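You operate a simulated robot arm through the tools that you are given. There is no shell and no other tool. Be economical: measure what you need, move in short steps, check, and stop when the job is done.

You are at the controls of a simulated robot arm. One attempt, no reset.

## Task
Put two of the brushes from the steel table top on the top of the grey cabinet. Then take the red disc on the top of the grey cabinet and put it away on the left end of the table. Then put the red scoop on the top of the side table. Then close the bottom drawer of the blue cabinet. Then take the green pad and leave it on the top shelf of the teal rack. Then open the brushes drawer. Keep to this order.

It is judged by the outcome, as a careful person would: the job done as asked, and still so three seconds after it is handed in. It fails if anything else is knocked over, pushed out of place, dropped, spilled or broken.

## Robot
A 7-joint arm with a two-finger parallel gripper on a trunk, on a base that drives. Base frame: it is fixed to the floor where the robot stands at the start and does not move with it; the origin is under the middle of the robot, x ahead of it, y to its left, z up. Lengths are in mm, angles in rad, forces in N, time in s.
With the tool pointing down near the work surface it reaches from about 340 to 760 mm from the robot's upright axis, wherever it stands. Its first joint turns from -2.007 to 2.007 rad. Places, roughly: bottom drawer of the blue cabinet [-300, -2400, 200]; brush (3x2x4 cm) [600, 600, 900]; brushes drawer [-1500, 500, 800]; green pad (10x7x5 cm) [2900, 2900, 1000]; left end of the table [800, 1000, 900]; red disc [-1500, 250, 1000]; red scoop [-1500, -750, 1000]; top of the grey cabinet [-1600, 200, 900]; top of the side table [-800, -2800, 900]; top shelf of the teal rack [2400, 3000, 1400]. Payload 3.91 kg.
The tool frame sits at the grasp point between the pads (the TCP): z along the fingers, y along the line on which they close. The tips reach 30 mm beyond it. Largest opening 110 mm; finger width 20, thickness 10; the body of the gripper, 48 by 112 mm, starts 55 mm behind the TCP.
Orientation is that of the tool frame in the base frame, as [roll, pitch, yaw] about the fixed x, y, z axes, in that order (R = Rz(yaw) Ry(pitch) Rx(roll)). With the fingers straight down and closing along the base's y, the tool's x points along the base's -x, its y along +y and its z along -z.

## Interface
- The arm moves only by the tool apply_moves. Its argument "commands" is a list of rows, each an object (a shift or turn left out is 0, a gripper value left out holds the last) with "delta_pos": the shift along the tool's x, y, z in cm, a list of three; "rotation": the turn, a rotation vector about the tool's x, y, z in rad, a list of three. In form: [{"delta_pos": [tx, ty, tz], "rotation": [wx, wy, wz]}, ...]. A call has 1 to 20 rows; each row shifts and turns the commanded pose from where the row before left it, along the tool's axes as they then stand. "hand" is the gripper command, from -1 (fully open) to 1 (shut), values between in proportion, set as the call begins (left out, the last holds). A row lasts 0.2 s, in which the tool goes at most 50 mm and 0.15 rad; a call with a longer step from one row to the next is refused whole, and so is a gripper value outside its range. Where a pose cannot be reached the arm comes as near as it can. A force on the tool above 40 N (or 10 N above the force at the start of the call, whichever is more), or a blocked arm, ends the call early, and 0.2 s more pass. Each finger travels about 108 mm/s and halts on what it meets, pressing with about 22 N; the grip force reading is that of the motor and also rises with nothing between the fingers. The clock runs only during rows and for 0.2 s after the last one: add rows that do not move to give the fingers time. The reply holds the time, the measured pose of the TCP, the force on the tool along the base axes, the opening and the grip force, in the units named above and with some noise, with the torque about the TCP (base axes, N m) and any sound that the robot's microphone picked up.
- Cameras (640 x 400 px; columns grow to the right, rows downward): "scene" is now at [-28.8, 214.8, 1548.1]; the picture's right is [0.89, -0.45, 0.00], its down [-0.38, -0.76, -0.53] and it looks along [0.24, 0.47, -0.85] (base axes); focal length 214 px, centre (320, 200). "wrist" rides on the gripper at [72, 17, -103] in the tool frame; the picture's right is [-0.23, 0.97, 0.00], its down [-0.76, -0.18, -0.62] and it looks along [-0.61, -0.14, 0.78] (tool axes); focal length 222 px, centre (320, 200). There is no depth. A picture from a camera that has moved, and an enlarged one, comes with that camera's place and axes in the base frame and with its lens.
- capture(camera): a new picture of that camera. The clock stands still meanwhile.
- lift_body(by): slides the trunk up (or, below 0, down) by that many mm; the arm and the scene camera ride with it, the base frame stays. It gives what a move gives, with no picture.
- steer(legs): drives the robot by 1 to 6 legs, each [ahead, turn to the left] in mm and rad, along the robot's own axes; the way and the turn of a leg run together, so that a leg with both is an arc; at most 1500 mm and 3.142 rad a leg. The arm and the cameras ride along, it lands a little off, and it stops where it bumps. It gives what a move gives.
- head_to(pan, tilt): turns the head with the scene camera to pan (to the left, within 2.705 rad either way) and tilt (down, from -0.506 to 1.204), counted from straight ahead of the robot. It gives what a move gives.
- enlarge(camera, box): a new picture of the part [left, top, right, bottom] of that camera's present view, enlarged. The clock stands still meanwhile.
- close_job(): hands the job in; it is judged then, once.

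Work in short steps. Places have to be worked out from the pictures, the camera data and where the tool is seen: move nearer, look again, correct. Check each grasp and each placing, and mend what went wrong. You have 186 turns and 156 pictures in all, those below and enlarged ones among them. Open the gripper and draw the arm clear of the work before you hand the job in, unless the task says otherwise; then end with one line.

The tools are called after "Emit:" as a command line: name --argument value ..., lists and objects as JSON in quotes. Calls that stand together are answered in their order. apply_moves: Moves the arm, as the interface text tells. Its arguments: {"type":"object","properties":{"commands":{"type":"array","items":{"type":"object","properties":{"delta_pos":{"type":"array","items":{"type":"number"}},"rotation":{"type":"array","items":{"type":"number"}}}}},"hand":{"type":"number"}},"required":["commands"]} The other tools are called the same way: lift_body (by) slides the trunk up or down; steer (legs) drives the base; head_to (pan, tilt) turns the head that bears the scene camera; capture (camera) takes a picture; enlarge (camera, box) takes an enlarged picture of a part of a camera's view; close_job () hands the job in.

At the start:

```text
time_s: 0.0
tcp_pos: [76.9, 414.4, 1180.7]
ee_rot: [3.14, 0.0, -3.134]
ft_force: [-0.3, 0.4, 0.7]
ft_torque: [0.07, 0.0, 0.02]
opening: 109.9
finger_force: 0.1
trunk travel left (down, up): [-675.0, 315.0]
robot x, y, heading: [0.9, 0.4, -0.002]
head pan, tilt: [1.103, 1.011]
```

scene: 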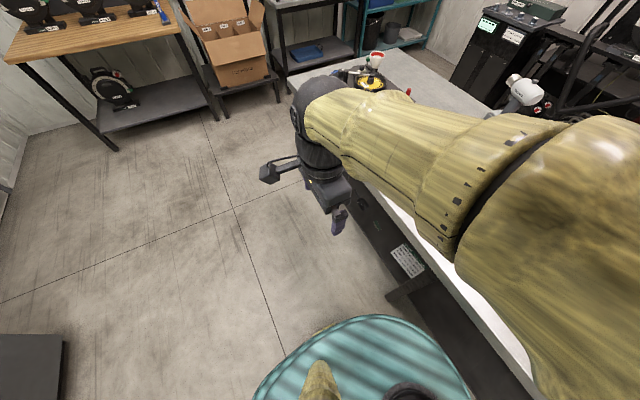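
wrist: 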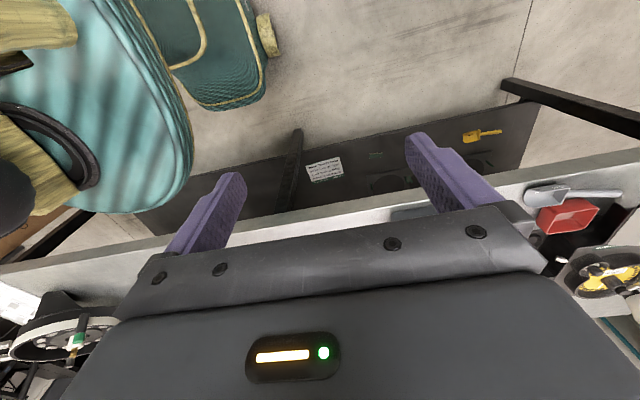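

I start by looking around with the head at the table ahead and toward the other places.

Emit:
head_to --pan 0.5 --tilt 0.7

Emit:
capture --camera "scene"

Emit:
head_to --pan 2.6 --tilt 0.5

Emit:
capture --camera "scene"

Emit:
head_to --pan -2.2 --tilt 0.4

Emit:
capture --camera "scene"

```text
time_s: 1.0
tcp_pos: [77.0, 412.3, 1181.5]
ee_rot: [3.141, -0.001, -3.134]
ft_force: [0.3, 0.5, 0.0]
ft_torque: [0.0, 0.03, 0.02]
opening: 110.0
finger_force: 0.2
trunk travel left (down, up): [-675.0, 315.0]
robot x, y, heading: [1.1, -0.3, 0.005]
head pan, tilt: [0.499, 0.7]
```

```text
153 pictures are left
camera scene: at [14.7, 193.9, 1572.1], right [0.48, -0.88, 0.0], down [-0.57, -0.31, -0.76], along [0.67, 0.37, -0.64], focal length 214 px, centre (320, 200)
```

scene: 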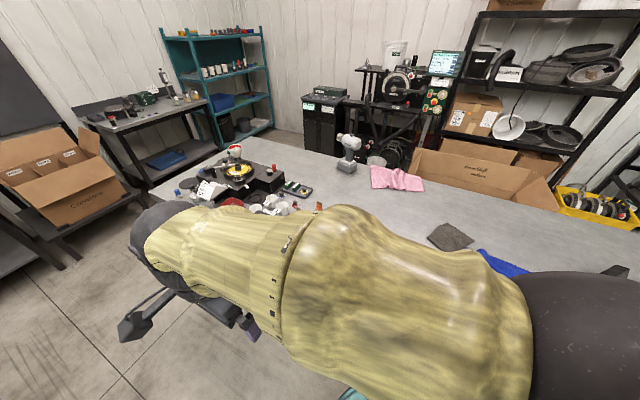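

```text
time_s: 3.0
tcp_pos: [76.8, 412.7, 1180.4]
ee_rot: [3.141, -0.001, -3.135]
ft_force: [-0.1, 0.5, 0.2]
ft_torque: [0.02, -0.01, -0.01]
opening: 110.0
finger_force: 0.1
trunk travel left (down, up): [-675.0, 315.0]
robot x, y, heading: [-1.3, -0.7, 0.0]
head pan, tilt: [2.601, 0.499]
```

```text
152 pictures are left
camera scene: at [-137.8, 200.1, 1589.9], right [0.52, 0.86, 0.0], down [0.41, -0.25, -0.88], along [-0.75, 0.45, -0.48], focal length 214 px, centre (320, 200)
```

scene: 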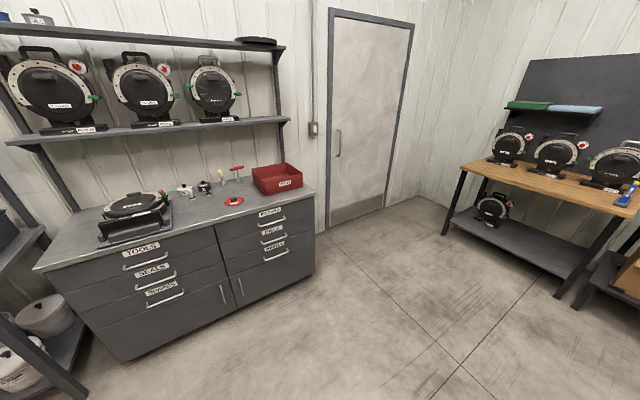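

```text
time_s: 6.8
tcp_pos: [77.9, 413.2, 1179.5]
ee_rot: [3.14, -0.001, -3.135]
ft_force: [1.3, 0.4, -0.5]
ft_torque: [0.07, 0.03, 0.02]
opening: 109.8
finger_force: 0.1
trunk travel left (down, up): [-675.0, 315.0]
robot x, y, heading: [-0.1, -0.2, 0.0]
head pan, tilt: [-2.201, 0.4]
```

```text
151 pictures are left
camera scene: at [-114.4, 78.3, 1599.1], right [-0.81, 0.59, 0.0], down [0.23, 0.31, -0.92], along [-0.54, -0.74, -0.39], focal length 214 px, centre (320, 200)
```

scene: 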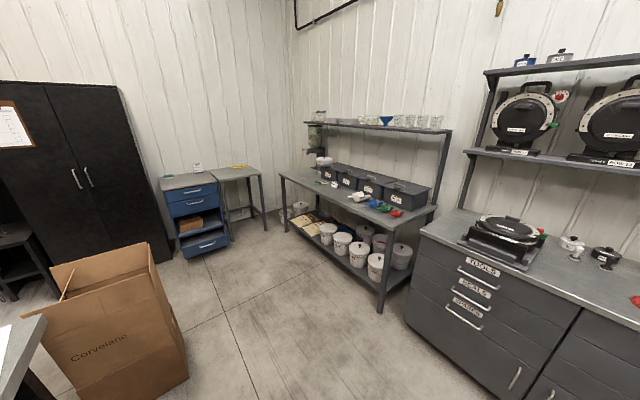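

The overview shows everything roughly. Now I zoom on the steel table's left part, where the brushes should be.

Emit:
head_to --pan 0.75 --tilt 0.85

Emit:
enlarge --camera "scene" --box '[200, 40, 440, 190]'

Emit:
capture --camera "scene"

```text
time_s: 9.4
tcp_pos: [76.8, 412.5, 1180.3]
ee_rot: [-3.141, -0.001, -3.135]
ft_force: [0.8, -0.3, -0.1]
ft_torque: [0.02, -0.02, 0.0]
opening: 109.8
finger_force: 0.1
trunk travel left (down, up): [-675.0, 315.0]
robot x, y, heading: [1.4, 0.5, 0.007]
head pan, tilt: [0.75, 0.85]
```

```text
2.67 times, centred on (320, 115) of scene
camera zoom: at [-2.7, 206.5, 1559.9], right [0.68, -0.73, 0.0], down [-0.55, -0.51, -0.66], along [0.48, 0.45, -0.75], focal length 572 px, centre (320, 427)
```

zoom: 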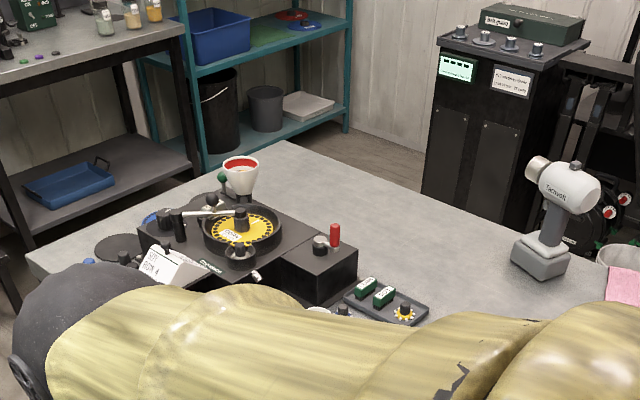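

```text
149 pictures are left
camera scene: at [-2.7, 206.5, 1559.9], right [0.68, -0.73, 0.0], down [-0.55, -0.51, -0.66], along [0.48, 0.45, -0.75], focal length 214 px, centre (320, 200)
```

scene: 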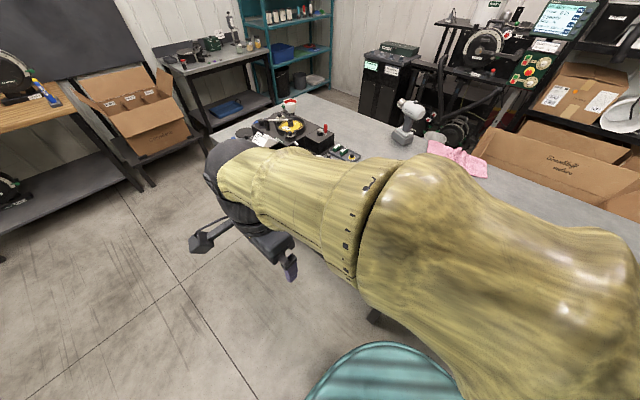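

The forearm hides the work area. I move the tool toward (280, 540) at the same height so that the wrist camera sees the brushes.

Emit:
apply_moves --commands '[{"delta_pos": [-4, 2.5, 0]}, {"delta_pos": [-4, 2.5, 0]}, {"delta_pos": [-4, 2.5, 0]}, {"delta_pos": [-4, 2.5, 0]}, {"delta_pos": [-4, 2.5, 0]}]'

Emit:
capture --camera "wrist"

Emit:
capture --camera "scene"

```text
time_s: 10.6
tcp_pos: [279.3, 539.1, 1179.7]
ee_rot: [-3.14, -0.001, -3.135]
ft_force: [-0.1, 0.4, 0.4]
ft_torque: [0.0, 0.0, -0.03]
opening: 110.0
finger_force: 0.0
trunk travel left (down, up): [-675.0, 315.0]
robot x, y, heading: [2.2, 1.2, 0.004]
head pan, tilt: [0.75, 0.85]
```

```text
148 pictures are left
camera wrist: at [207.8, 556.1, 1284.6], right [0.22, 0.98, 0.0], down [0.76, -0.17, 0.62], along [0.61, -0.14, -0.78], focal length 222 px, centre (320, 200)
```

wrist: 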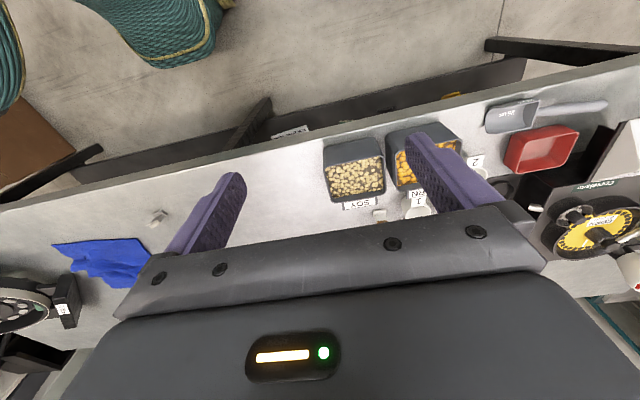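

```text
147 pictures are left
camera scene: at [-1.5, 207.6, 1559.7], right [0.68, -0.73, 0.0], down [-0.55, -0.51, -0.66], along [0.48, 0.45, -0.75], focal length 214 px, centre (320, 200)
```

scene: 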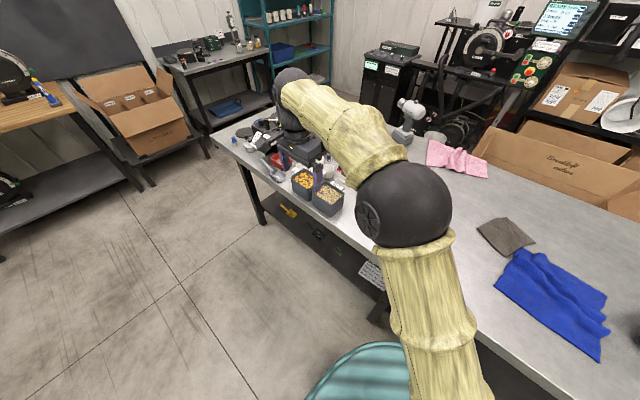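

I enlarge the wrist view on the zone near the bins to identify the small things.

Emit:
enlarge --camera "wrist" --box '[320, 100, 520, 225]'

Emit:
enlarge --camera "scene" --box '[220, 100, 380, 200]'

```text
3.20 times, centred on (420, 162) of wrist
camera zoom: at [207.8, 556.1, 1284.6], right [0.22, 0.98, 0.0], down [0.76, -0.17, 0.62], along [0.61, -0.14, -0.78], focal length 711 px, centre (0, 320)
```

zoom: 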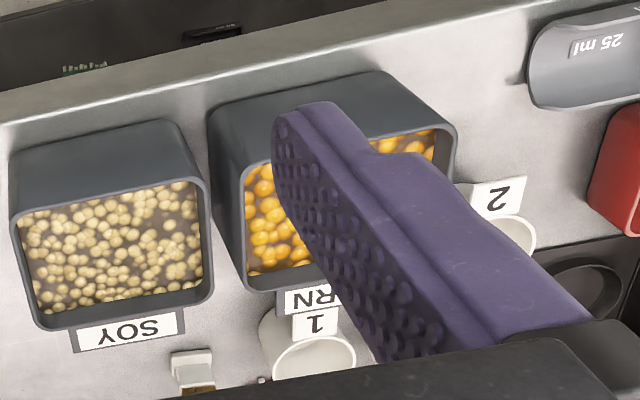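

```text
4.00 times, centred on (300, 150) of scene
camera zoom: at [-1.5, 207.6, 1559.7], right [0.68, -0.73, 0.0], down [-0.55, -0.51, -0.66], along [0.48, 0.45, -0.75], focal length 858 px, centre (400, 400)
```

zoom: 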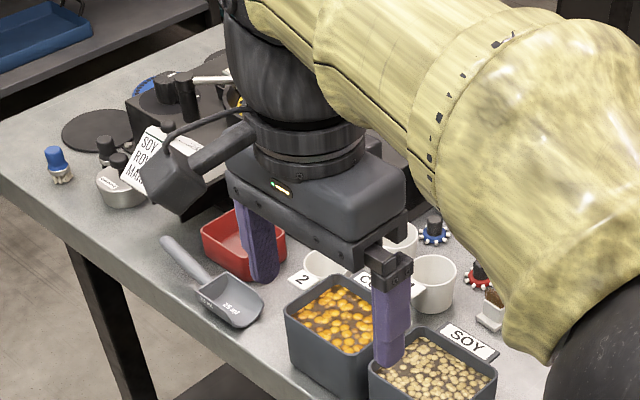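

I advance 140 mm in x to bring the region behind the bins into the wrist view.

Emit:
apply_moves --commands '[{"delta_pos": [-4.5, 0, 0]}, {"delta_pos": [-4.5, 0, 0]}, {"delta_pos": [-4.5, 0, 0]}]'

Emit:
capture --camera "wrist"

Emit:
enlarge --camera "scene" --box '[200, 90, 400, 215]'

```text
time_s: 11.4
tcp_pos: [412.1, 538.6, 1175.0]
ee_rot: [-3.135, -0.007, -3.133]
ft_force: [-0.5, 1.0, 1.1]
ft_torque: [-0.01, 0.01, 0.01]
opening: 109.7
finger_force: 0.0
trunk travel left (down, up): [-675.0, 315.0]
robot x, y, heading: [3.2, -1.0, -0.004]
head pan, tilt: [0.75, 0.85]
```

```text
144 pictures are left
camera wrist: at [341.9, 555.4, 1278.6], right [0.22, 0.98, -0.01], down [0.77, -0.17, 0.62], along [0.6, -0.14, -0.78], focal length 222 px, centre (320, 200)
```

wrist: 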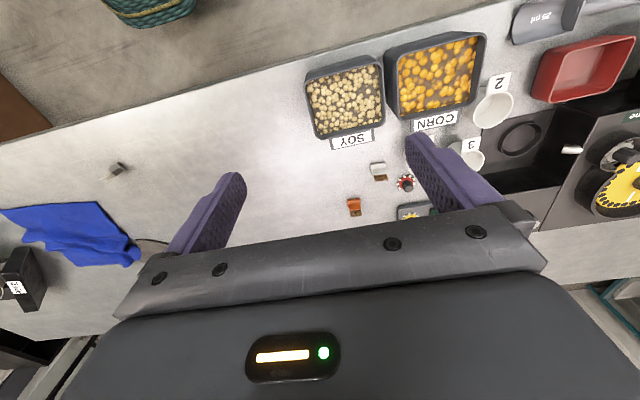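

```text
3.20 times, centred on (300, 152) of scene
camera zoom: at [0.5, 210.2, 1559.4], right [0.68, -0.73, 0.0], down [-0.55, -0.51, -0.66], along [0.48, 0.45, -0.75], focal length 686 px, centre (384, 352)
```

zoom: 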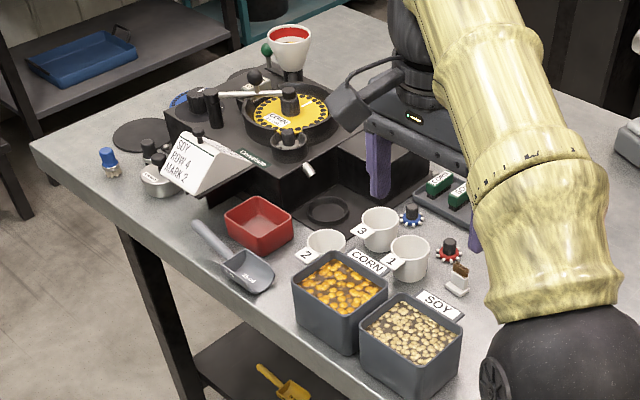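

I enlarge the small pieces in the wrist view to identify the brushes.

Emit:
enlarge --camera "wrist" --box '[320, 140, 440, 215]'

Emit:
enlarge --camera "wrist" --box '[60, 140, 180, 215]'

```text
5.33 times, centred on (380, 178) of wrist
camera zoom: at [341.9, 555.4, 1278.6], right [0.22, 0.98, -0.01], down [0.77, -0.17, 0.62], along [0.6, -0.14, -0.78], focal length 1185 px, centre (0, 320)
```

zoom: 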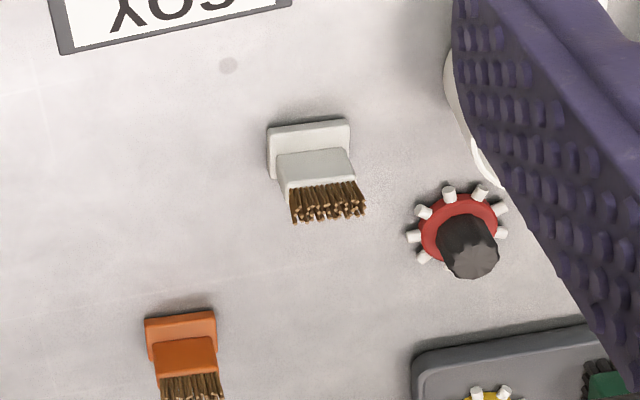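

```text
5.33 times, centred on (120, 178) of wrist
camera zoom: at [341.9, 555.4, 1278.6], right [0.22, 0.98, -0.01], down [0.77, -0.17, 0.62], along [0.6, -0.14, -0.78], focal length 1185 px, centre (1387, 320)
```

zoom: 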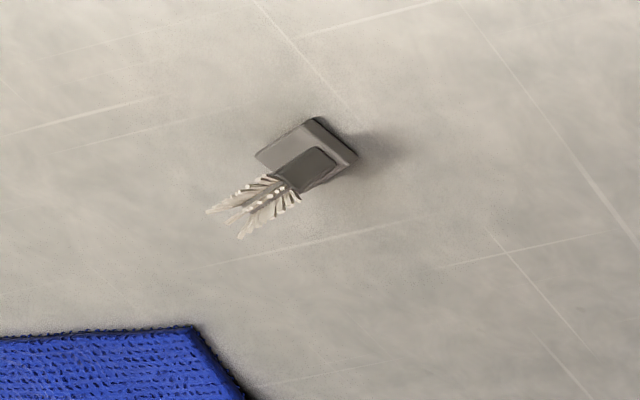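

Three candidate brushes: white near (582, 619), orange near (667, 559), and a worn grey one; table top ≈ z 885. They are out of reach from here, so I retract the arm, turn right 90° and back up, leaving the table on my left.

Emit:
apply_moves --commands '[{"delta_pos": [3, -3, -2]}, {"delta_pos": [3, -3, -2]}, {"delta_pos": [3, -3, -2]}, {"delta_pos": [3, -3, 0]}]'

Emit:
steer --legs '[[0, -1.571], [-580, 0]]'

Emit:
head_to --pan 1.2 --tilt 0.8

Emit:
capture --camera "scene"

Emit:
capture --camera "wrist"

```text
time_s: 12.4
tcp_pos: [299.8, 437.3, 1252.7]
ee_rot: [3.14, 0.003, -3.135]
ft_force: [0.2, -0.2, 0.9]
ft_torque: [0.0, -0.04, 0.02]
opening: 109.8
finger_force: 0.1
out of reach, approached as far as the arm can: row 1
trunk travel left (down, up): [-675.0, 315.0]
robot x, y, heading: [0.4, 1.1, 0.003]
head pan, tilt: [0.75, 0.85]
```

```text
time_s: 21.7
tcp_pos: [440.9, 272.4, 1251.4]
ee_rot: [3.141, -0.001, 1.57]
ft_force: [0.6, 0.7, -0.4]
ft_torque: [0.0, 0.02, 0.0]
opening: 109.9
finger_force: 0.0
trunk travel left (down, up): [-675.0, 315.0]
robot x, y, heading: [5.1, 575.4, -1.579]
head pan, tilt: [0.75, 0.85]
```

```text
time_s: 22.6
tcp_pos: [441.1, 271.3, 1251.2]
ee_rot: [-3.141, -0.001, 1.572]
ft_force: [-0.4, 0.8, 0.1]
ft_torque: [0.0, -0.04, -0.01]
opening: 110.1
finger_force: 0.0
trunk travel left (down, up): [-675.0, 315.0]
robot x, y, heading: [7.0, 578.9, -1.577]
head pan, tilt: [1.201, 0.799]
```

```text
140 pictures are left
camera scene: at [233.6, 605.2, 1563.9], right [-0.37, -0.93, 0.0], down [-0.67, 0.27, -0.7], along [0.65, -0.26, -0.72], focal length 214 px, centre (320, 200)
```

scene: 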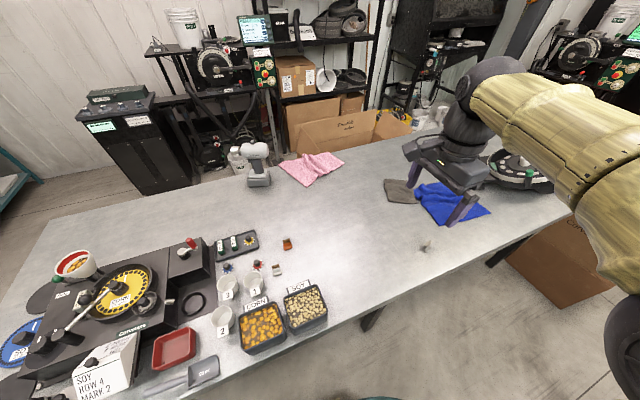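

```text
139 pictures are left
camera wrist: at [459.1, 343.9, 1355.6], right [0.97, -0.23, 0.0], down [-0.18, -0.76, 0.62], along [-0.14, -0.61, -0.78], focal length 222 px, centre (320, 200)
```

wrist: 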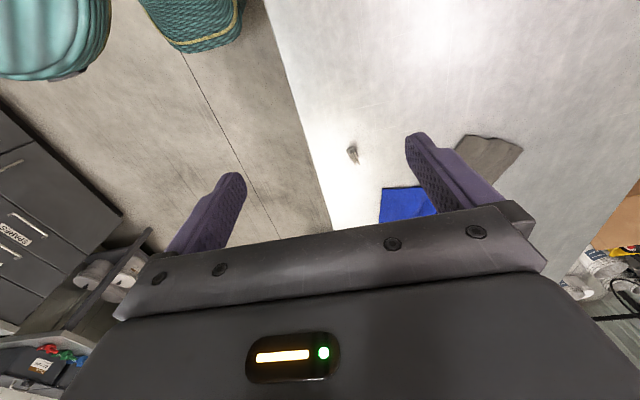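

The scene view now shows white and orange brushes clearly; I zoom to fix positions.

Emit:
enlarge --camera "scene" --box '[200, 220, 360, 320]'

```text
4.00 times, centred on (280, 270) of scene
camera zoom: at [233.6, 605.2, 1563.9], right [-0.37, -0.93, 0.0], down [-0.67, 0.27, -0.7], along [0.65, -0.26, -0.72], focal length 858 px, centre (480, -80)
```

zoom: 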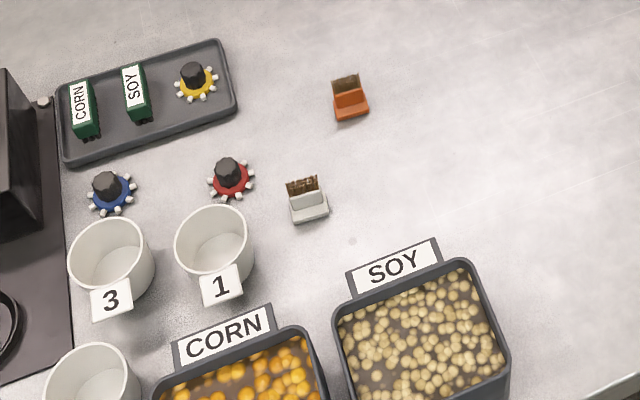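

Orange brush ≈ (667, 558), white ≈ (583, 617), long sides ≈10° off y. I take the orange one first: move above it, turn the closing axis a little and narrow the opening.

Emit:
apply_moves --commands '[{"delta_pos": [2.87, 2.26, 1], "rotation": [0, 0, 0.085]}, {"delta_pos": [2.87, 2.26, 1], "rotation": [0, 0, 0.085]}, {"delta_pos": [3.2, 1.75, 1]}, {"delta_pos": [3.2, 1.75, 1]}, {"delta_pos": [3.2, 1.75, 1]}, {"delta_pos": [3.2, 1.75, 1]}, {"delta_pos": [3.2, 1.75, 2]}, {"delta_pos": [3.2, 1.75, 2]}, {"delta_pos": [3.2, 1.75, 2]}, {"delta_pos": [3.2, 1.75, 2]}]' --hand 0.09

Emit:
capture --camera "wrist"

```text
time_s: 24.8
tcp_pos: [672.6, 557.1, 1109.3]
ee_rot: [-3.139, 0.001, 1.402]
ft_force: [0.5, -0.8, 0.2]
ft_torque: [-0.01, 0.05, 0.0]
opening: 50.1
finger_force: 0.2
trunk travel left (down, up): [-675.0, 315.0]
robot x, y, heading: [4.2, 574.8, -1.581]
head pan, tilt: [1.201, 0.799]
```

```text
137 pictures are left
camera wrist: at [702.4, 625.4, 1213.3], right [0.92, -0.39, 0.0], down [-0.3, -0.72, 0.62], along [-0.24, -0.58, -0.78], focal length 222 px, centre (320, 200)
```

wrist: 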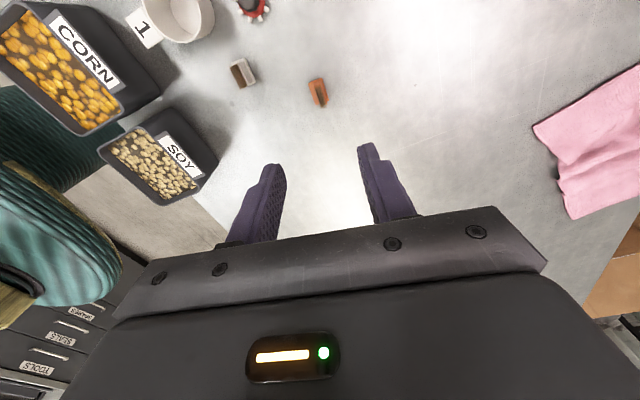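

Brush projects to about (672, 554), almost under the tool. I zoom to check its orientation.

Emit:
enlarge --camera "wrist" --box '[260, 60, 380, 135]'

```text
5.33 times, centred on (320, 98) of wrist
camera zoom: at [702.4, 625.4, 1213.3], right [0.92, -0.39, 0.0], down [-0.3, -0.72, 0.62], along [-0.24, -0.58, -0.78], focal length 1185 px, centre (320, 747)
```

zoom: 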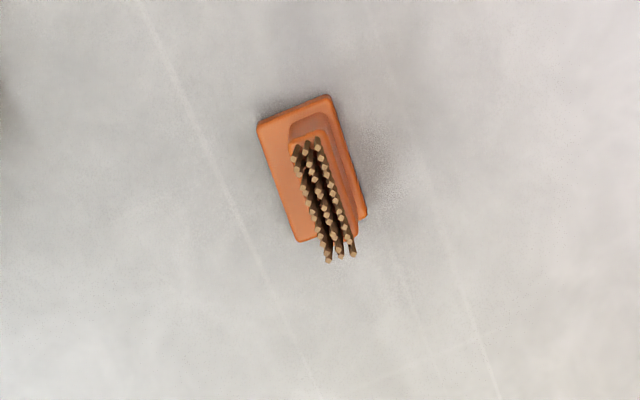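

Long sides are really ≈3° off y and the centre is (672, 557). I turn back 0.12 rad and descend to z≈935.

Emit:
apply_moves --commands '[{"delta_pos": [0, 0, 4], "rotation": [0, 0, -0.06]}, {"delta_pos": [0, 0, 4], "rotation": [0, 0, -0.06]}, {"delta_pos": [0, 0, 4]}, {"delta_pos": [0, 0, 3]}, {"delta_pos": [0, 0, 2.5]}, {"delta_pos": [0, 0, 0]}]'

Emit:
capture --camera "wrist"

```text
time_s: 26.2
tcp_pos: [671.1, 554.8, 937.5]
ee_rot: [3.141, 0.001, 1.522]
ft_force: [-0.1, -1.1, -1.3]
ft_torque: [0.01, -0.02, 0.01]
opening: 50.2
finger_force: 0.1
trunk travel left (down, up): [-675.0, 315.0]
robot x, y, heading: [3.9, 574.8, -1.582]
head pan, tilt: [1.201, 0.799]
```

```text
135 pictures are left
camera wrist: at [692.4, 626.4, 1041.7], right [0.96, -0.28, 0.0], down [-0.22, -0.75, 0.62], along [-0.17, -0.6, -0.78], focal length 222 px, centre (320, 200)
```

wrist: 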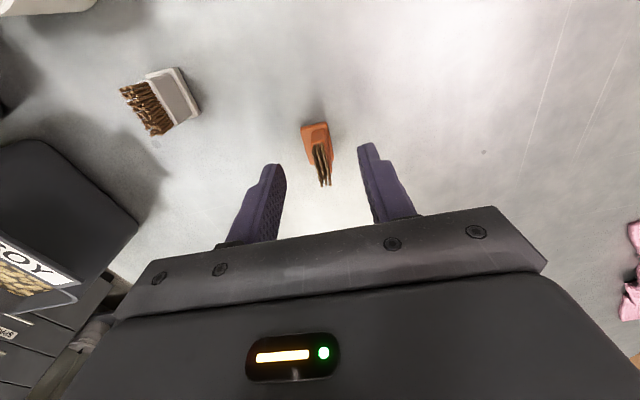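

Centred. I descend to z≈920 and close.

Emit:
apply_moves --commands '[{"delta_pos": [0, 0.1, 0.9]}, {"delta_pos": [0, 0, 0.8]}, {"delta_pos": [0, 0, 0]}]'

Emit:
apply_moves --commands '[{}, {}, {}]' --hand 1

Emit:
capture --camera "wrist"

```text
time_s: 27.0
tcp_pos: [670.6, 555.5, 919.6]
ee_rot: [3.141, -0.001, 1.521]
ft_force: [-0.2, -0.1, 0.2]
ft_torque: [0.0, 0.01, 0.01]
opening: 50.4
finger_force: 0.0
trunk travel left (down, up): [-675.0, 315.0]
robot x, y, heading: [3.7, 577.0, -1.577]
head pan, tilt: [1.201, 0.799]
```

```text
time_s: 27.8
tcp_pos: [670.9, 554.6, 919.7]
ee_rot: [-3.141, -0.002, 1.523]
ft_force: [0.5, 0.6, 0.5]
ft_torque: [0.01, -0.02, 0.02]
opening: 8.7
finger_force: 22.2
trunk travel left (down, up): [-675.0, 315.0]
robot x, y, heading: [1.2, 574.5, -1.583]
head pan, tilt: [1.201, 0.799]
```

```text
134 pictures are left
camera wrist: at [692.2, 626.9, 1024.1], right [0.96, -0.28, 0.0], down [-0.22, -0.75, 0.62], along [-0.17, -0.6, -0.78], focal length 222 px, centre (320, 200)
```

wrist: 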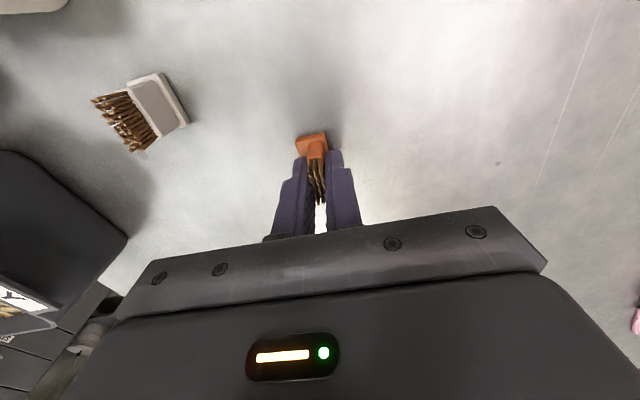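

Gripped on the brush body (8.7 mm). I lift and check it stays.

Emit:
apply_moves --commands '[{"delta_pos": [0, 0, -3]}, {"delta_pos": [0, 0, -5]}, {"delta_pos": [-2, -2, -4]}, {"delta_pos": [-2, -4, -2]}, {"delta_pos": [-2, -4, -1]}]'

Emit:
enlarge --camera "wrist" --box '[220, 100, 420, 225]'

```text
time_s: 29.0
tcp_pos: [563.2, 501.2, 1066.0]
ee_rot: [3.14, -0.001, 1.522]
ft_force: [-0.4, -1.1, 0.2]
ft_torque: [-0.01, 0.0, 0.0]
opening: 8.5
finger_force: 22.0
trunk travel left (down, up): [-675.0, 315.0]
robot x, y, heading: [7.8, 576.9, -1.582]
head pan, tilt: [1.201, 0.799]
```

```text
3.20 times, centred on (320, 162) of wrist
camera zoom: at [585.4, 573.2, 1172.1], right [0.96, -0.27, 0.0], down [-0.22, -0.75, 0.62], along [-0.17, -0.6, -0.78], focal length 711 px, centre (320, 320)
```

zoom: 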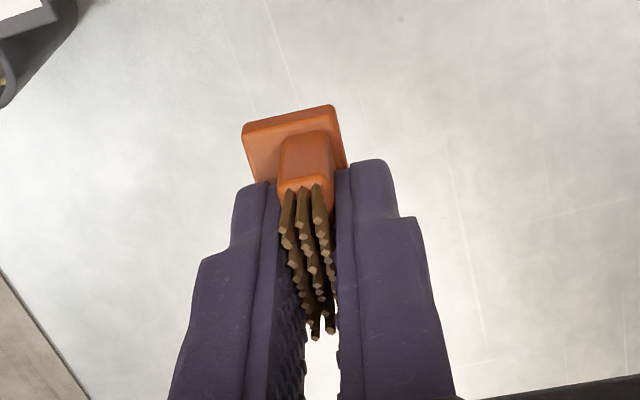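

Brush held well. I retract and raise the arm, then turn and drive to the grey cabinet, ending with it on my left.

Emit:
apply_moves --commands '[{"delta_pos": [0, -4, -2]}, {"delta_pos": [0, -4, -2]}, {"delta_pos": [0, -4, -2]}, {"delta_pos": [0, -4, -2]}]'

Emit:
steer --legs '[[0, -1.571], [820, 0], [0, -1.571], [-430, 0]]'

Emit:
head_to --pan 1.3 --tilt 0.8

Emit:
capture --camera "scene"

Emit:
capture --camera "wrist"

```text
time_s: 30.0
tcp_pos: [405.7, 508.9, 1150.9]
ee_rot: [3.14, -0.001, 1.523]
ft_force: [-0.3, 0.5, 0.2]
ft_torque: [-0.01, -0.05, -0.03]
opening: 8.7
finger_force: 21.6
trunk travel left (down, up): [-675.0, 315.0]
robot x, y, heading: [3.7, 579.1, -1.586]
head pan, tilt: [1.201, 0.799]
```

```text
time_s: 48.7
tcp_pos: [-1199.3, 209.9, 1150.2]
ee_rot: [3.141, 0.0, -1.613]
ft_force: [-0.1, 0.1, -0.2]
ft_torque: [0.01, 0.04, 0.0]
opening: 8.4
finger_force: 22.0
trunk travel left (down, up): [-675.0, 315.0]
robot x, y, heading: [-797.8, 145.8, 1.571]
head pan, tilt: [1.201, 0.799]
```

```text
time_s: 49.4
tcp_pos: [-1200.0, 208.6, 1150.3]
ee_rot: [3.142, -0.001, -1.613]
ft_force: [-0.3, -0.1, -0.6]
ft_torque: [0.01, 0.0, 0.01]
opening: 8.6
finger_force: 22.0
trunk travel left (down, up): [-675.0, 315.0]
robot x, y, heading: [-797.4, 142.5, 1.571]
head pan, tilt: [1.3, 0.799]
```

```text
132 pictures are left
camera scene: at [-1028.6, 107.9, 1563.9], right [0.27, 0.96, 0.0], down [0.69, -0.19, -0.7], along [-0.67, 0.19, -0.72], focal length 214 px, centre (320, 200)
```

scene: 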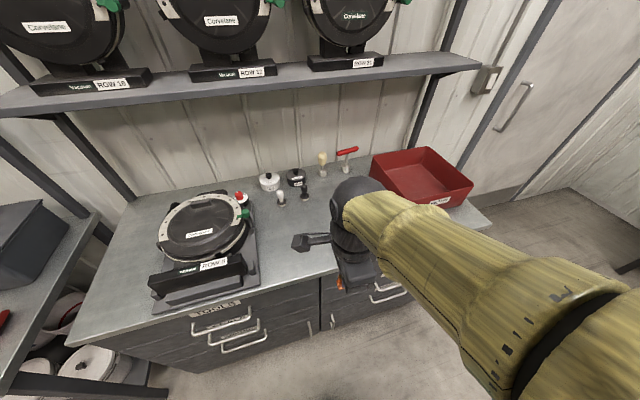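

```text
131 pictures are left
camera wrist: at [-1218.4, 138.6, 1254.6], right [-0.96, 0.27, 0.0], down [0.21, 0.75, 0.62], along [0.17, 0.6, -0.78], focal length 222 px, centre (320, 200)
```

wrist: 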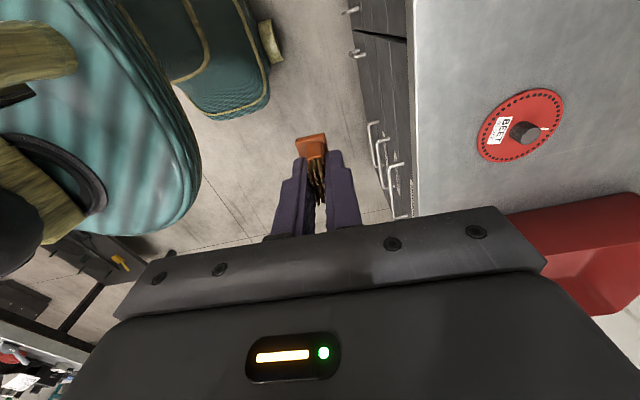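

The cabinet top is ≈ z 900 with its front edge at x≈-1330; the disc is at ≈(-1500, 352). I carry the brush to ≈(-1430, 190), a free spot, and come down to z≈960.

Emit:
apply_moves --commands '[{"delta_pos": [0.5, 4, 0]}, {"delta_pos": [0.5, 4, 0]}, {"delta_pos": [0.5, 4, 0]}, {"delta_pos": [0.5, 4, 2]}, {"delta_pos": [0.4, 4, 2.5]}, {"delta_pos": [0.5, 3, 3.5]}, {"delta_pos": [0, 0, 4]}, {"delta_pos": [0, 0, 4]}, {"delta_pos": [0, 0, 3]}, {}]'

Emit:
capture --camera "wrist"

Emit:
capture --camera "scene"

```text
time_s: 51.6
tcp_pos: [-1430.3, 191.1, 960.6]
ee_rot: [-3.141, 0.0, -1.611]
ft_force: [0.1, 0.4, -0.3]
ft_torque: [-0.02, 0.0, -0.02]
opening: 8.3
finger_force: 21.7
trunk travel left (down, up): [-675.0, 315.0]
robot x, y, heading: [-798.0, 147.0, 1.573]
head pan, tilt: [1.3, 0.799]
```

```text
130 pictures are left
camera wrist: at [-1449.4, 119.1, 1064.5], right [-0.96, 0.27, 0.0], down [0.21, 0.75, 0.62], along [0.17, 0.6, -0.78], focal length 222 px, centre (320, 200)
```

wrist: 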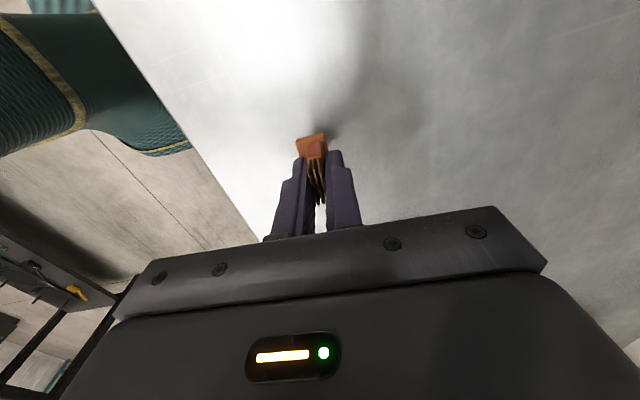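

```text
129 pictures are left
camera scene: at [-1028.5, 107.9, 1564.0], right [0.27, 0.96, 0.0], down [0.69, -0.19, -0.7], along [-0.67, 0.19, -0.72], focal length 214 px, centre (320, 200)
```

scene: 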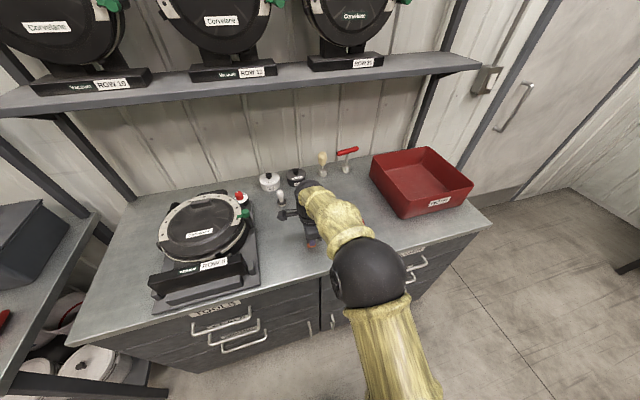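

Clear spot. I lower in small steps to feel contact.

Emit:
apply_moves --commands '[{"delta_pos": [0, 0, 0.8]}, {"delta_pos": [0, 0, 0.5]}, {"delta_pos": [0, 0, 0.3]}, {}]'

Emit:
enlarge --camera "wrist" --box '[220, 100, 420, 225]'

```text
time_s: 52.6
tcp_pos: [-1430.9, 190.6, 944.8]
ee_rot: [-3.139, -0.001, -1.613]
ft_force: [-0.5, 0.3, 0.0]
ft_torque: [-0.01, 0.0, 0.0]
opening: 8.8
finger_force: 22.5
trunk travel left (down, up): [-675.0, 315.0]
robot x, y, heading: [-796.2, 142.5, 1.573]
head pan, tilt: [1.3, 0.799]
```

```text
3.20 times, centred on (320, 162) of wrist
camera zoom: at [-1449.7, 119.1, 1048.3], right [-0.96, 0.27, 0.0], down [0.21, 0.75, 0.62], along [0.17, 0.6, -0.78], focal length 711 px, centre (320, 320)
```

zoom: 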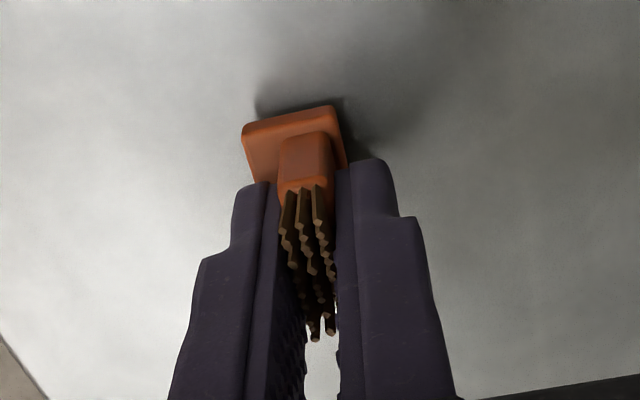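

Shadow is close but no contact yet; 2 mm steps further.

Emit:
apply_moves --commands '[{"delta_pos": [0, 0, 0.2]}, {"delta_pos": [0, 0, 0.2]}, {"delta_pos": [0, 0, 0.2]}, {}]'

Emit:
apply_moves --commands '[{"delta_pos": [0, 0, 0.2]}, {}]'

Emit:
enlarge --camera "wrist" --box '[220, 100, 420, 225]'

```text
time_s: 53.6
tcp_pos: [-1431.4, 191.6, 938.8]
ee_rot: [3.141, 0.0, -1.613]
ft_force: [0.4, 1.7, 6.4]
ft_torque: [0.02, -0.03, 0.02]
opening: 8.4
finger_force: 22.3
trunk travel left (down, up): [-675.0, 315.0]
robot x, y, heading: [-797.2, 148.6, 1.57]
head pan, tilt: [1.3, 0.799]
```

```text
time_s: 54.2
tcp_pos: [-1431.6, 190.9, 938.3]
ee_rot: [3.135, 0.001, -1.613]
ft_force: [-3.1, 1.3, 19.9]
ft_torque: [0.01, 0.04, 0.0]
opening: 8.8
finger_force: 21.8
trunk travel left (down, up): [-675.0, 315.0]
robot x, y, heading: [-797.6, 148.4, 1.569]
head pan, tilt: [1.3, 0.799]
```

```text
3.20 times, centred on (320, 162) of wrist
camera zoom: at [-1449.3, 119.3, 1042.6], right [-0.96, 0.27, 0.01], down [0.21, 0.75, 0.62], along [0.16, 0.6, -0.78], focal length 711 px, centre (320, 320)
```

zoom: 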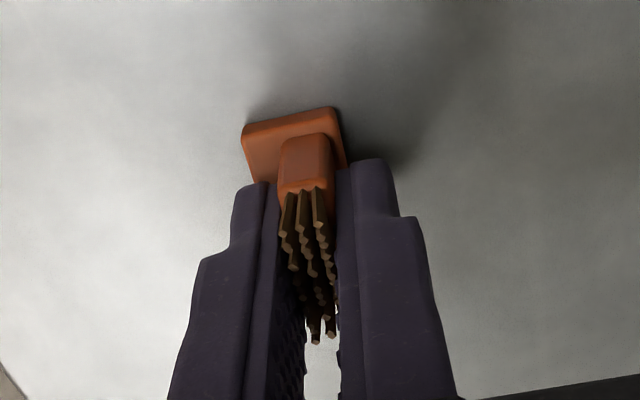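

Contact at z≈939. I ease up 2 mm commanded, open moderately, and rise.

Emit:
apply_moves --commands '[{"delta_pos": [0, 0, -0.2]}, {}]'

Emit:
apply_moves --commands '[{}, {}, {}]' --hand 0.2

Emit:
apply_moves --commands '[{"delta_pos": [0, 0, -2]}, {"delta_pos": [0, 0, -4]}, {"delta_pos": [0, 0, -4.5]}, {"delta_pos": [0, 0, -4.5]}, {"delta_pos": [0, -3, -3]}]'

Emit:
capture --camera "wrist"

```text
time_s: 54.8
tcp_pos: [-1430.6, 189.4, 938.2]
ee_rot: [-3.141, 0.0, -1.612]
ft_force: [-4.5, 1.1, 9.8]
ft_torque: [0.03, 0.14, 0.01]
opening: 8.7
finger_force: 21.6
trunk travel left (down, up): [-675.0, 315.0]
robot x, y, heading: [-794.9, 146.5, 1.566]
head pan, tilt: [1.3, 0.799]
```

```text
time_s: 55.6
tcp_pos: [-1430.1, 190.4, 938.2]
ee_rot: [-3.141, 0.0, -1.614]
ft_force: [-1.0, 0.3, -0.2]
ft_torque: [0.02, 0.01, -0.03]
opening: 44.1
finger_force: 0.1
trunk travel left (down, up): [-675.0, 315.0]
robot x, y, heading: [-796.3, 144.6, 1.571]
head pan, tilt: [1.3, 0.799]
```

```text
time_s: 56.8
tcp_pos: [-1399.1, 188.6, 1119.6]
ee_rot: [-3.14, 0.0, -1.613]
ft_force: [-0.2, 0.0, 0.2]
ft_torque: [0.0, 0.02, 0.01]
opening: 43.9
finger_force: 0.0
trunk travel left (down, up): [-675.0, 315.0]
robot x, y, heading: [-795.6, 144.9, 1.566]
head pan, tilt: [1.3, 0.799]
```

```text
126 pictures are left
camera wrist: at [-1417.8, 117.0, 1224.6], right [-0.96, 0.27, 0.0], down [0.21, 0.75, 0.62], along [0.17, 0.6, -0.78], focal length 222 px, centre (320, 200)
```

wrist: 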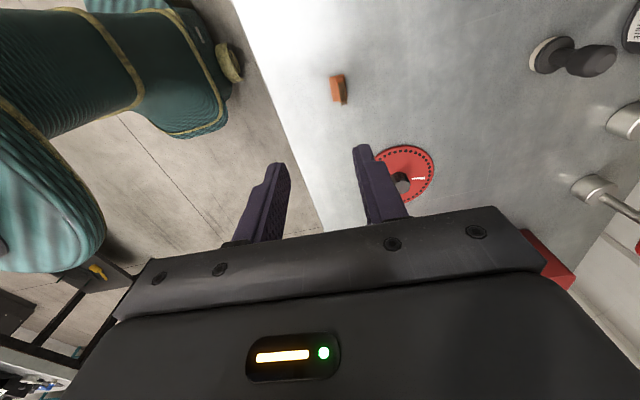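

Brush 1 stands on the cabinet. I retract and drive back to the table for the white brush.

Emit:
apply_moves --commands '[{"delta_pos": [0, -4, -1]}, {"delta_pos": [0, -4, -1]}, {"delta_pos": [0, -4, -1]}, {"delta_pos": [0, -4, 0]}, {"delta_pos": [0, -4, 0]}]'

Emit:
steer --legs '[[440, 0], [0, 1.571], [-800, 0], [0, 1.571]]'

Emit:
capture --camera "scene"

```text
time_s: 58.0
tcp_pos: [-1197.5, 181.9, 1149.6]
ee_rot: [3.14, 0.0, -1.614]
ft_force: [0.1, -0.1, 0.0]
ft_torque: [-0.02, -0.01, -0.05]
opening: 44.1
finger_force: 0.1
trunk travel left (down, up): [-675.0, 315.0]
robot x, y, heading: [-797.3, 145.6, 1.571]
head pan, tilt: [1.3, 0.799]
```

```text
time_s: 76.7
tcp_pos: [406.1, 544.0, 1149.3]
ee_rot: [3.141, 0.002, 1.54]
ft_force: [-0.6, -0.1, 0.1]
ft_torque: [0.02, 0.0, 0.03]
opening: 43.9
finger_force: 0.2
trunk travel left (down, up): [-675.0, 315.0]
robot x, y, heading: [3.3, 577.0, -1.562]
head pan, tilt: [1.3, 0.799]
```

```text
125 pictures are left
camera scene: at [233.6, 617.1, 1563.9], right [-0.26, -0.97, 0.0], down [-0.69, 0.19, -0.7], along [0.67, -0.18, -0.72], focal length 214 px, centre (320, 200)
```

scene: 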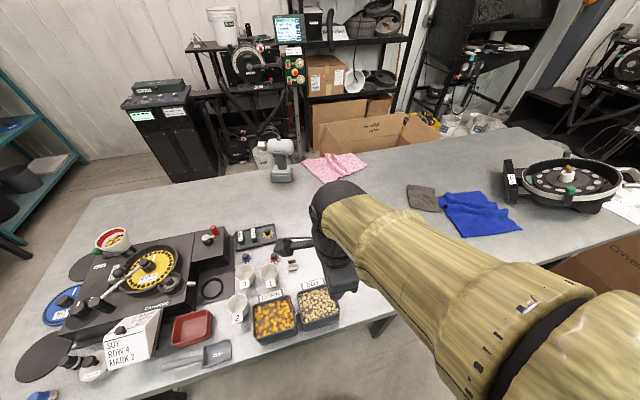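

I hover above the white brush at (583, 617, 1100).

Emit:
apply_moves --commands '[{"delta_pos": [1.6, 3.5, 1]}, {"delta_pos": [1.6, 3.5, 1]}, {"delta_pos": [1.6, 3.5, 1]}, {"delta_pos": [1.6, 3.5, 1]}, {"delta_pos": [1.4, 3.5, 1]}, {}]'

Emit:
capture --camera "wrist"

Emit:
enlarge --camera "wrist" --box '[260, 60, 380, 135]'

```text
time_s: 78.1
tcp_pos: [581.4, 615.7, 1101.5]
ee_rot: [3.141, 0.0, 1.537]
ft_force: [0.3, -0.2, -1.0]
ft_torque: [0.0, 0.01, 0.02]
opening: 43.8
finger_force: 0.1
trunk travel left (down, up): [-675.0, 315.0]
robot x, y, heading: [4.5, 579.8, -1.562]
head pan, tilt: [1.3, 0.799]
```

```text
124 pictures are left
camera wrist: at [602.6, 686.8, 1205.0], right [0.97, -0.26, 0.0], down [-0.2, -0.76, 0.62], along [-0.16, -0.6, -0.78], focal length 222 px, centre (320, 200)
```

wrist: 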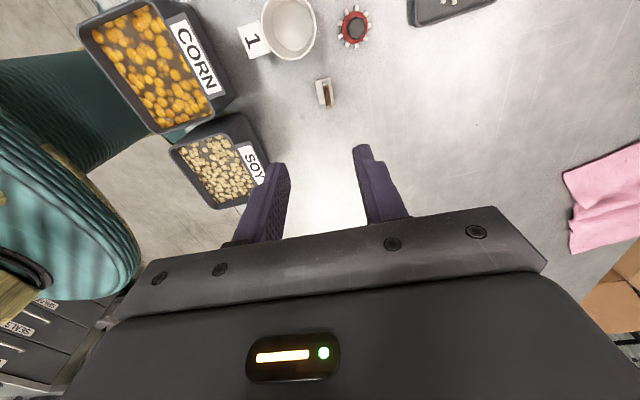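

```text
5.33 times, centred on (320, 98) of wrist
camera zoom: at [602.6, 686.8, 1205.0], right [0.97, -0.26, 0.0], down [-0.2, -0.76, 0.62], along [-0.16, -0.6, -0.78], focal length 1185 px, centre (320, 747)
```

zoom: 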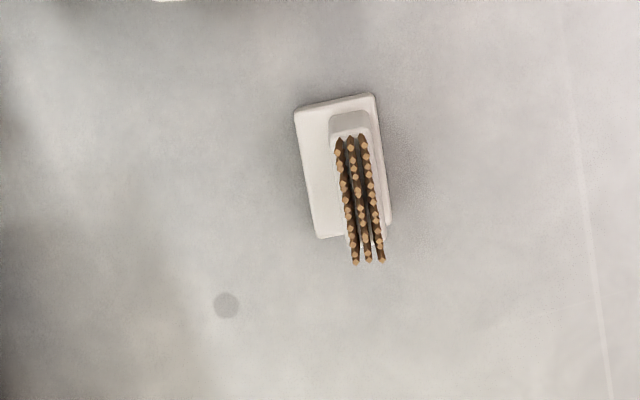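

White brush centre ≈ (590, 618), yaw needed ≈1.49. I correct and descend to z≈937.

Emit:
apply_moves --commands '[{"delta_pos": [0.25, 0.85, 3], "rotation": [0, 0, 0.045]}, {"delta_pos": [0, 0, 4]}, {"delta_pos": [0, 0, 4]}, {"delta_pos": [0, 0, 3]}, {"delta_pos": [0, 0, 2.4]}, {}]'

Emit:
capture --camera "wrist"

```text
time_s: 79.5
tcp_pos: [592.4, 616.6, 935.8]
ee_rot: [3.14, -0.001, 1.495]
ft_force: [-0.8, 0.0, -0.1]
ft_torque: [-0.01, -0.03, -0.01]
opening: 43.9
finger_force: 0.1
trunk travel left (down, up): [-675.0, 315.0]
robot x, y, heading: [8.1, 579.2, -1.564]
head pan, tilt: [1.3, 0.799]
```

```text
122 pictures are left
camera wrist: at [616.5, 688.3, 1039.6], right [0.95, -0.3, 0.0], down [-0.24, -0.75, 0.62], along [-0.19, -0.59, -0.78], focal length 222 px, centre (320, 200)
```

wrist: 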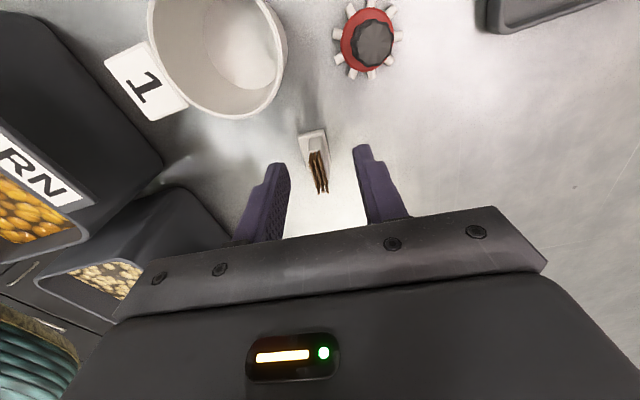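

Brush is ~3 mm to the -x side of centre. I correct, descend to z≈920 and close.

Emit:
apply_moves --commands '[{"delta_pos": [0.1, -0.3, 0.9]}, {"delta_pos": [0, 0, 0.7]}, {}]'

Emit:
apply_moves --commands '[{}, {}, {}]' --hand 1

Emit:
apply_moves --commands '[{"delta_pos": [0, 0, -3]}, {"delta_pos": [0, 0, -5]}, {"delta_pos": [0, 0, -5]}, {"delta_pos": [-1.5, -4, -2]}, {"delta_pos": [-1.5, -4, -2]}, {"delta_pos": [-1.5, -4, -2]}, {"delta_pos": [-1.5, -4, -2]}, {"delta_pos": [-1, -3, -1]}]'

Emit:
capture --camera "wrist"

```text
time_s: 80.3
tcp_pos: [589.5, 618.9, 918.0]
ee_rot: [-3.141, -0.001, 1.493]
ft_force: [0.2, 0.3, 0.4]
ft_torque: [-0.01, 0.02, -0.05]
opening: 43.9
finger_force: 0.0
trunk travel left (down, up): [-675.0, 315.0]
robot x, y, heading: [2.6, 580.0, -1.565]
head pan, tilt: [1.3, 0.799]
```

```text
time_s: 81.1
tcp_pos: [589.1, 618.3, 918.6]
ee_rot: [-3.141, -0.002, 1.493]
ft_force: [-0.1, -0.6, -0.5]
ft_torque: [-0.01, 0.03, 0.01]
opening: 8.6
finger_force: 22.4
trunk travel left (down, up): [-675.0, 315.0]
robot x, y, heading: [1.5, 577.0, -1.567]
head pan, tilt: [1.3, 0.799]
```

```text
time_s: 82.9
tcp_pos: [392.7, 565.9, 1139.7]
ee_rot: [3.141, 0.0, 1.493]
ft_force: [-1.1, -0.6, 0.1]
ft_torque: [0.01, -0.01, 0.0]
opening: 8.6
finger_force: 21.9
trunk travel left (down, up): [-675.0, 315.0]
robot x, y, heading: [1.5, 575.4, -1.564]
head pan, tilt: [1.3, 0.799]
```

```text
121 pictures are left
camera wrist: at [416.0, 637.1, 1244.0], right [0.95, -0.3, 0.0], down [-0.24, -0.75, 0.62], along [-0.19, -0.59, -0.78], focal length 222 px, centre (320, 200)
```

wrist: 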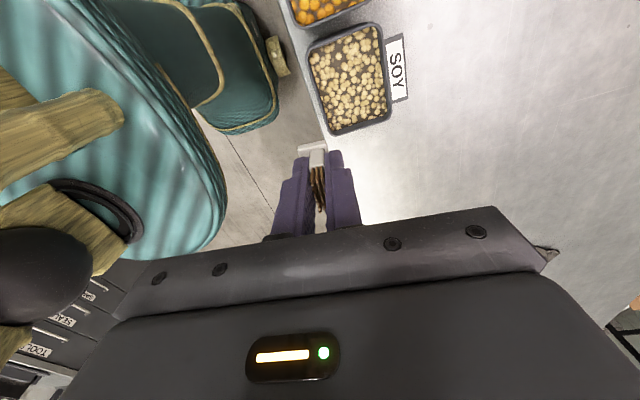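

White brush held. Same drive to the cabinet.

Emit:
steer --legs '[[0, -1.575], [800, 0], [0, -1.571], [-430, 0]]'

Emit:
capture --camera "wrist"

Emit:
capture --camera "scene"

```text
time_s: 101.7
tcp_pos: [-1204.6, 160.1, 1139.6]
ee_rot: [-3.141, 0.0, -1.668]
ft_force: [0.1, 0.0, 0.0]
ft_torque: [0.02, 0.0, -0.01]
opening: 8.3
finger_force: 21.9
trunk travel left (down, up): [-675.0, 315.0]
robot x, y, heading: [-813.9, 141.3, 1.556]
head pan, tilt: [1.3, 0.799]
```

```text
120 pictures are left
camera wrist: at [-1227.4, 89.6, 1243.5], right [-0.95, 0.32, 0.0], down [0.25, 0.74, 0.62], along [0.2, 0.59, -0.78], focal length 222 px, centre (320, 200)
```

wrist: 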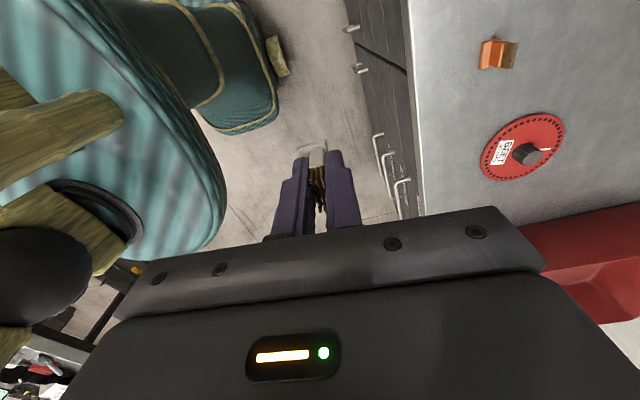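

```text
119 pictures are left
camera scene: at [-1045.7, 106.6, 1563.9], right [0.28, 0.96, 0.0], down [0.69, -0.2, -0.7], along [-0.67, 0.19, -0.72], focal length 214 px, centre (320, 200)
```

scene: 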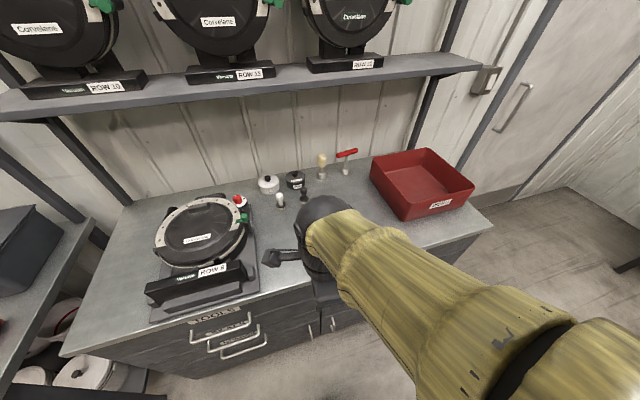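

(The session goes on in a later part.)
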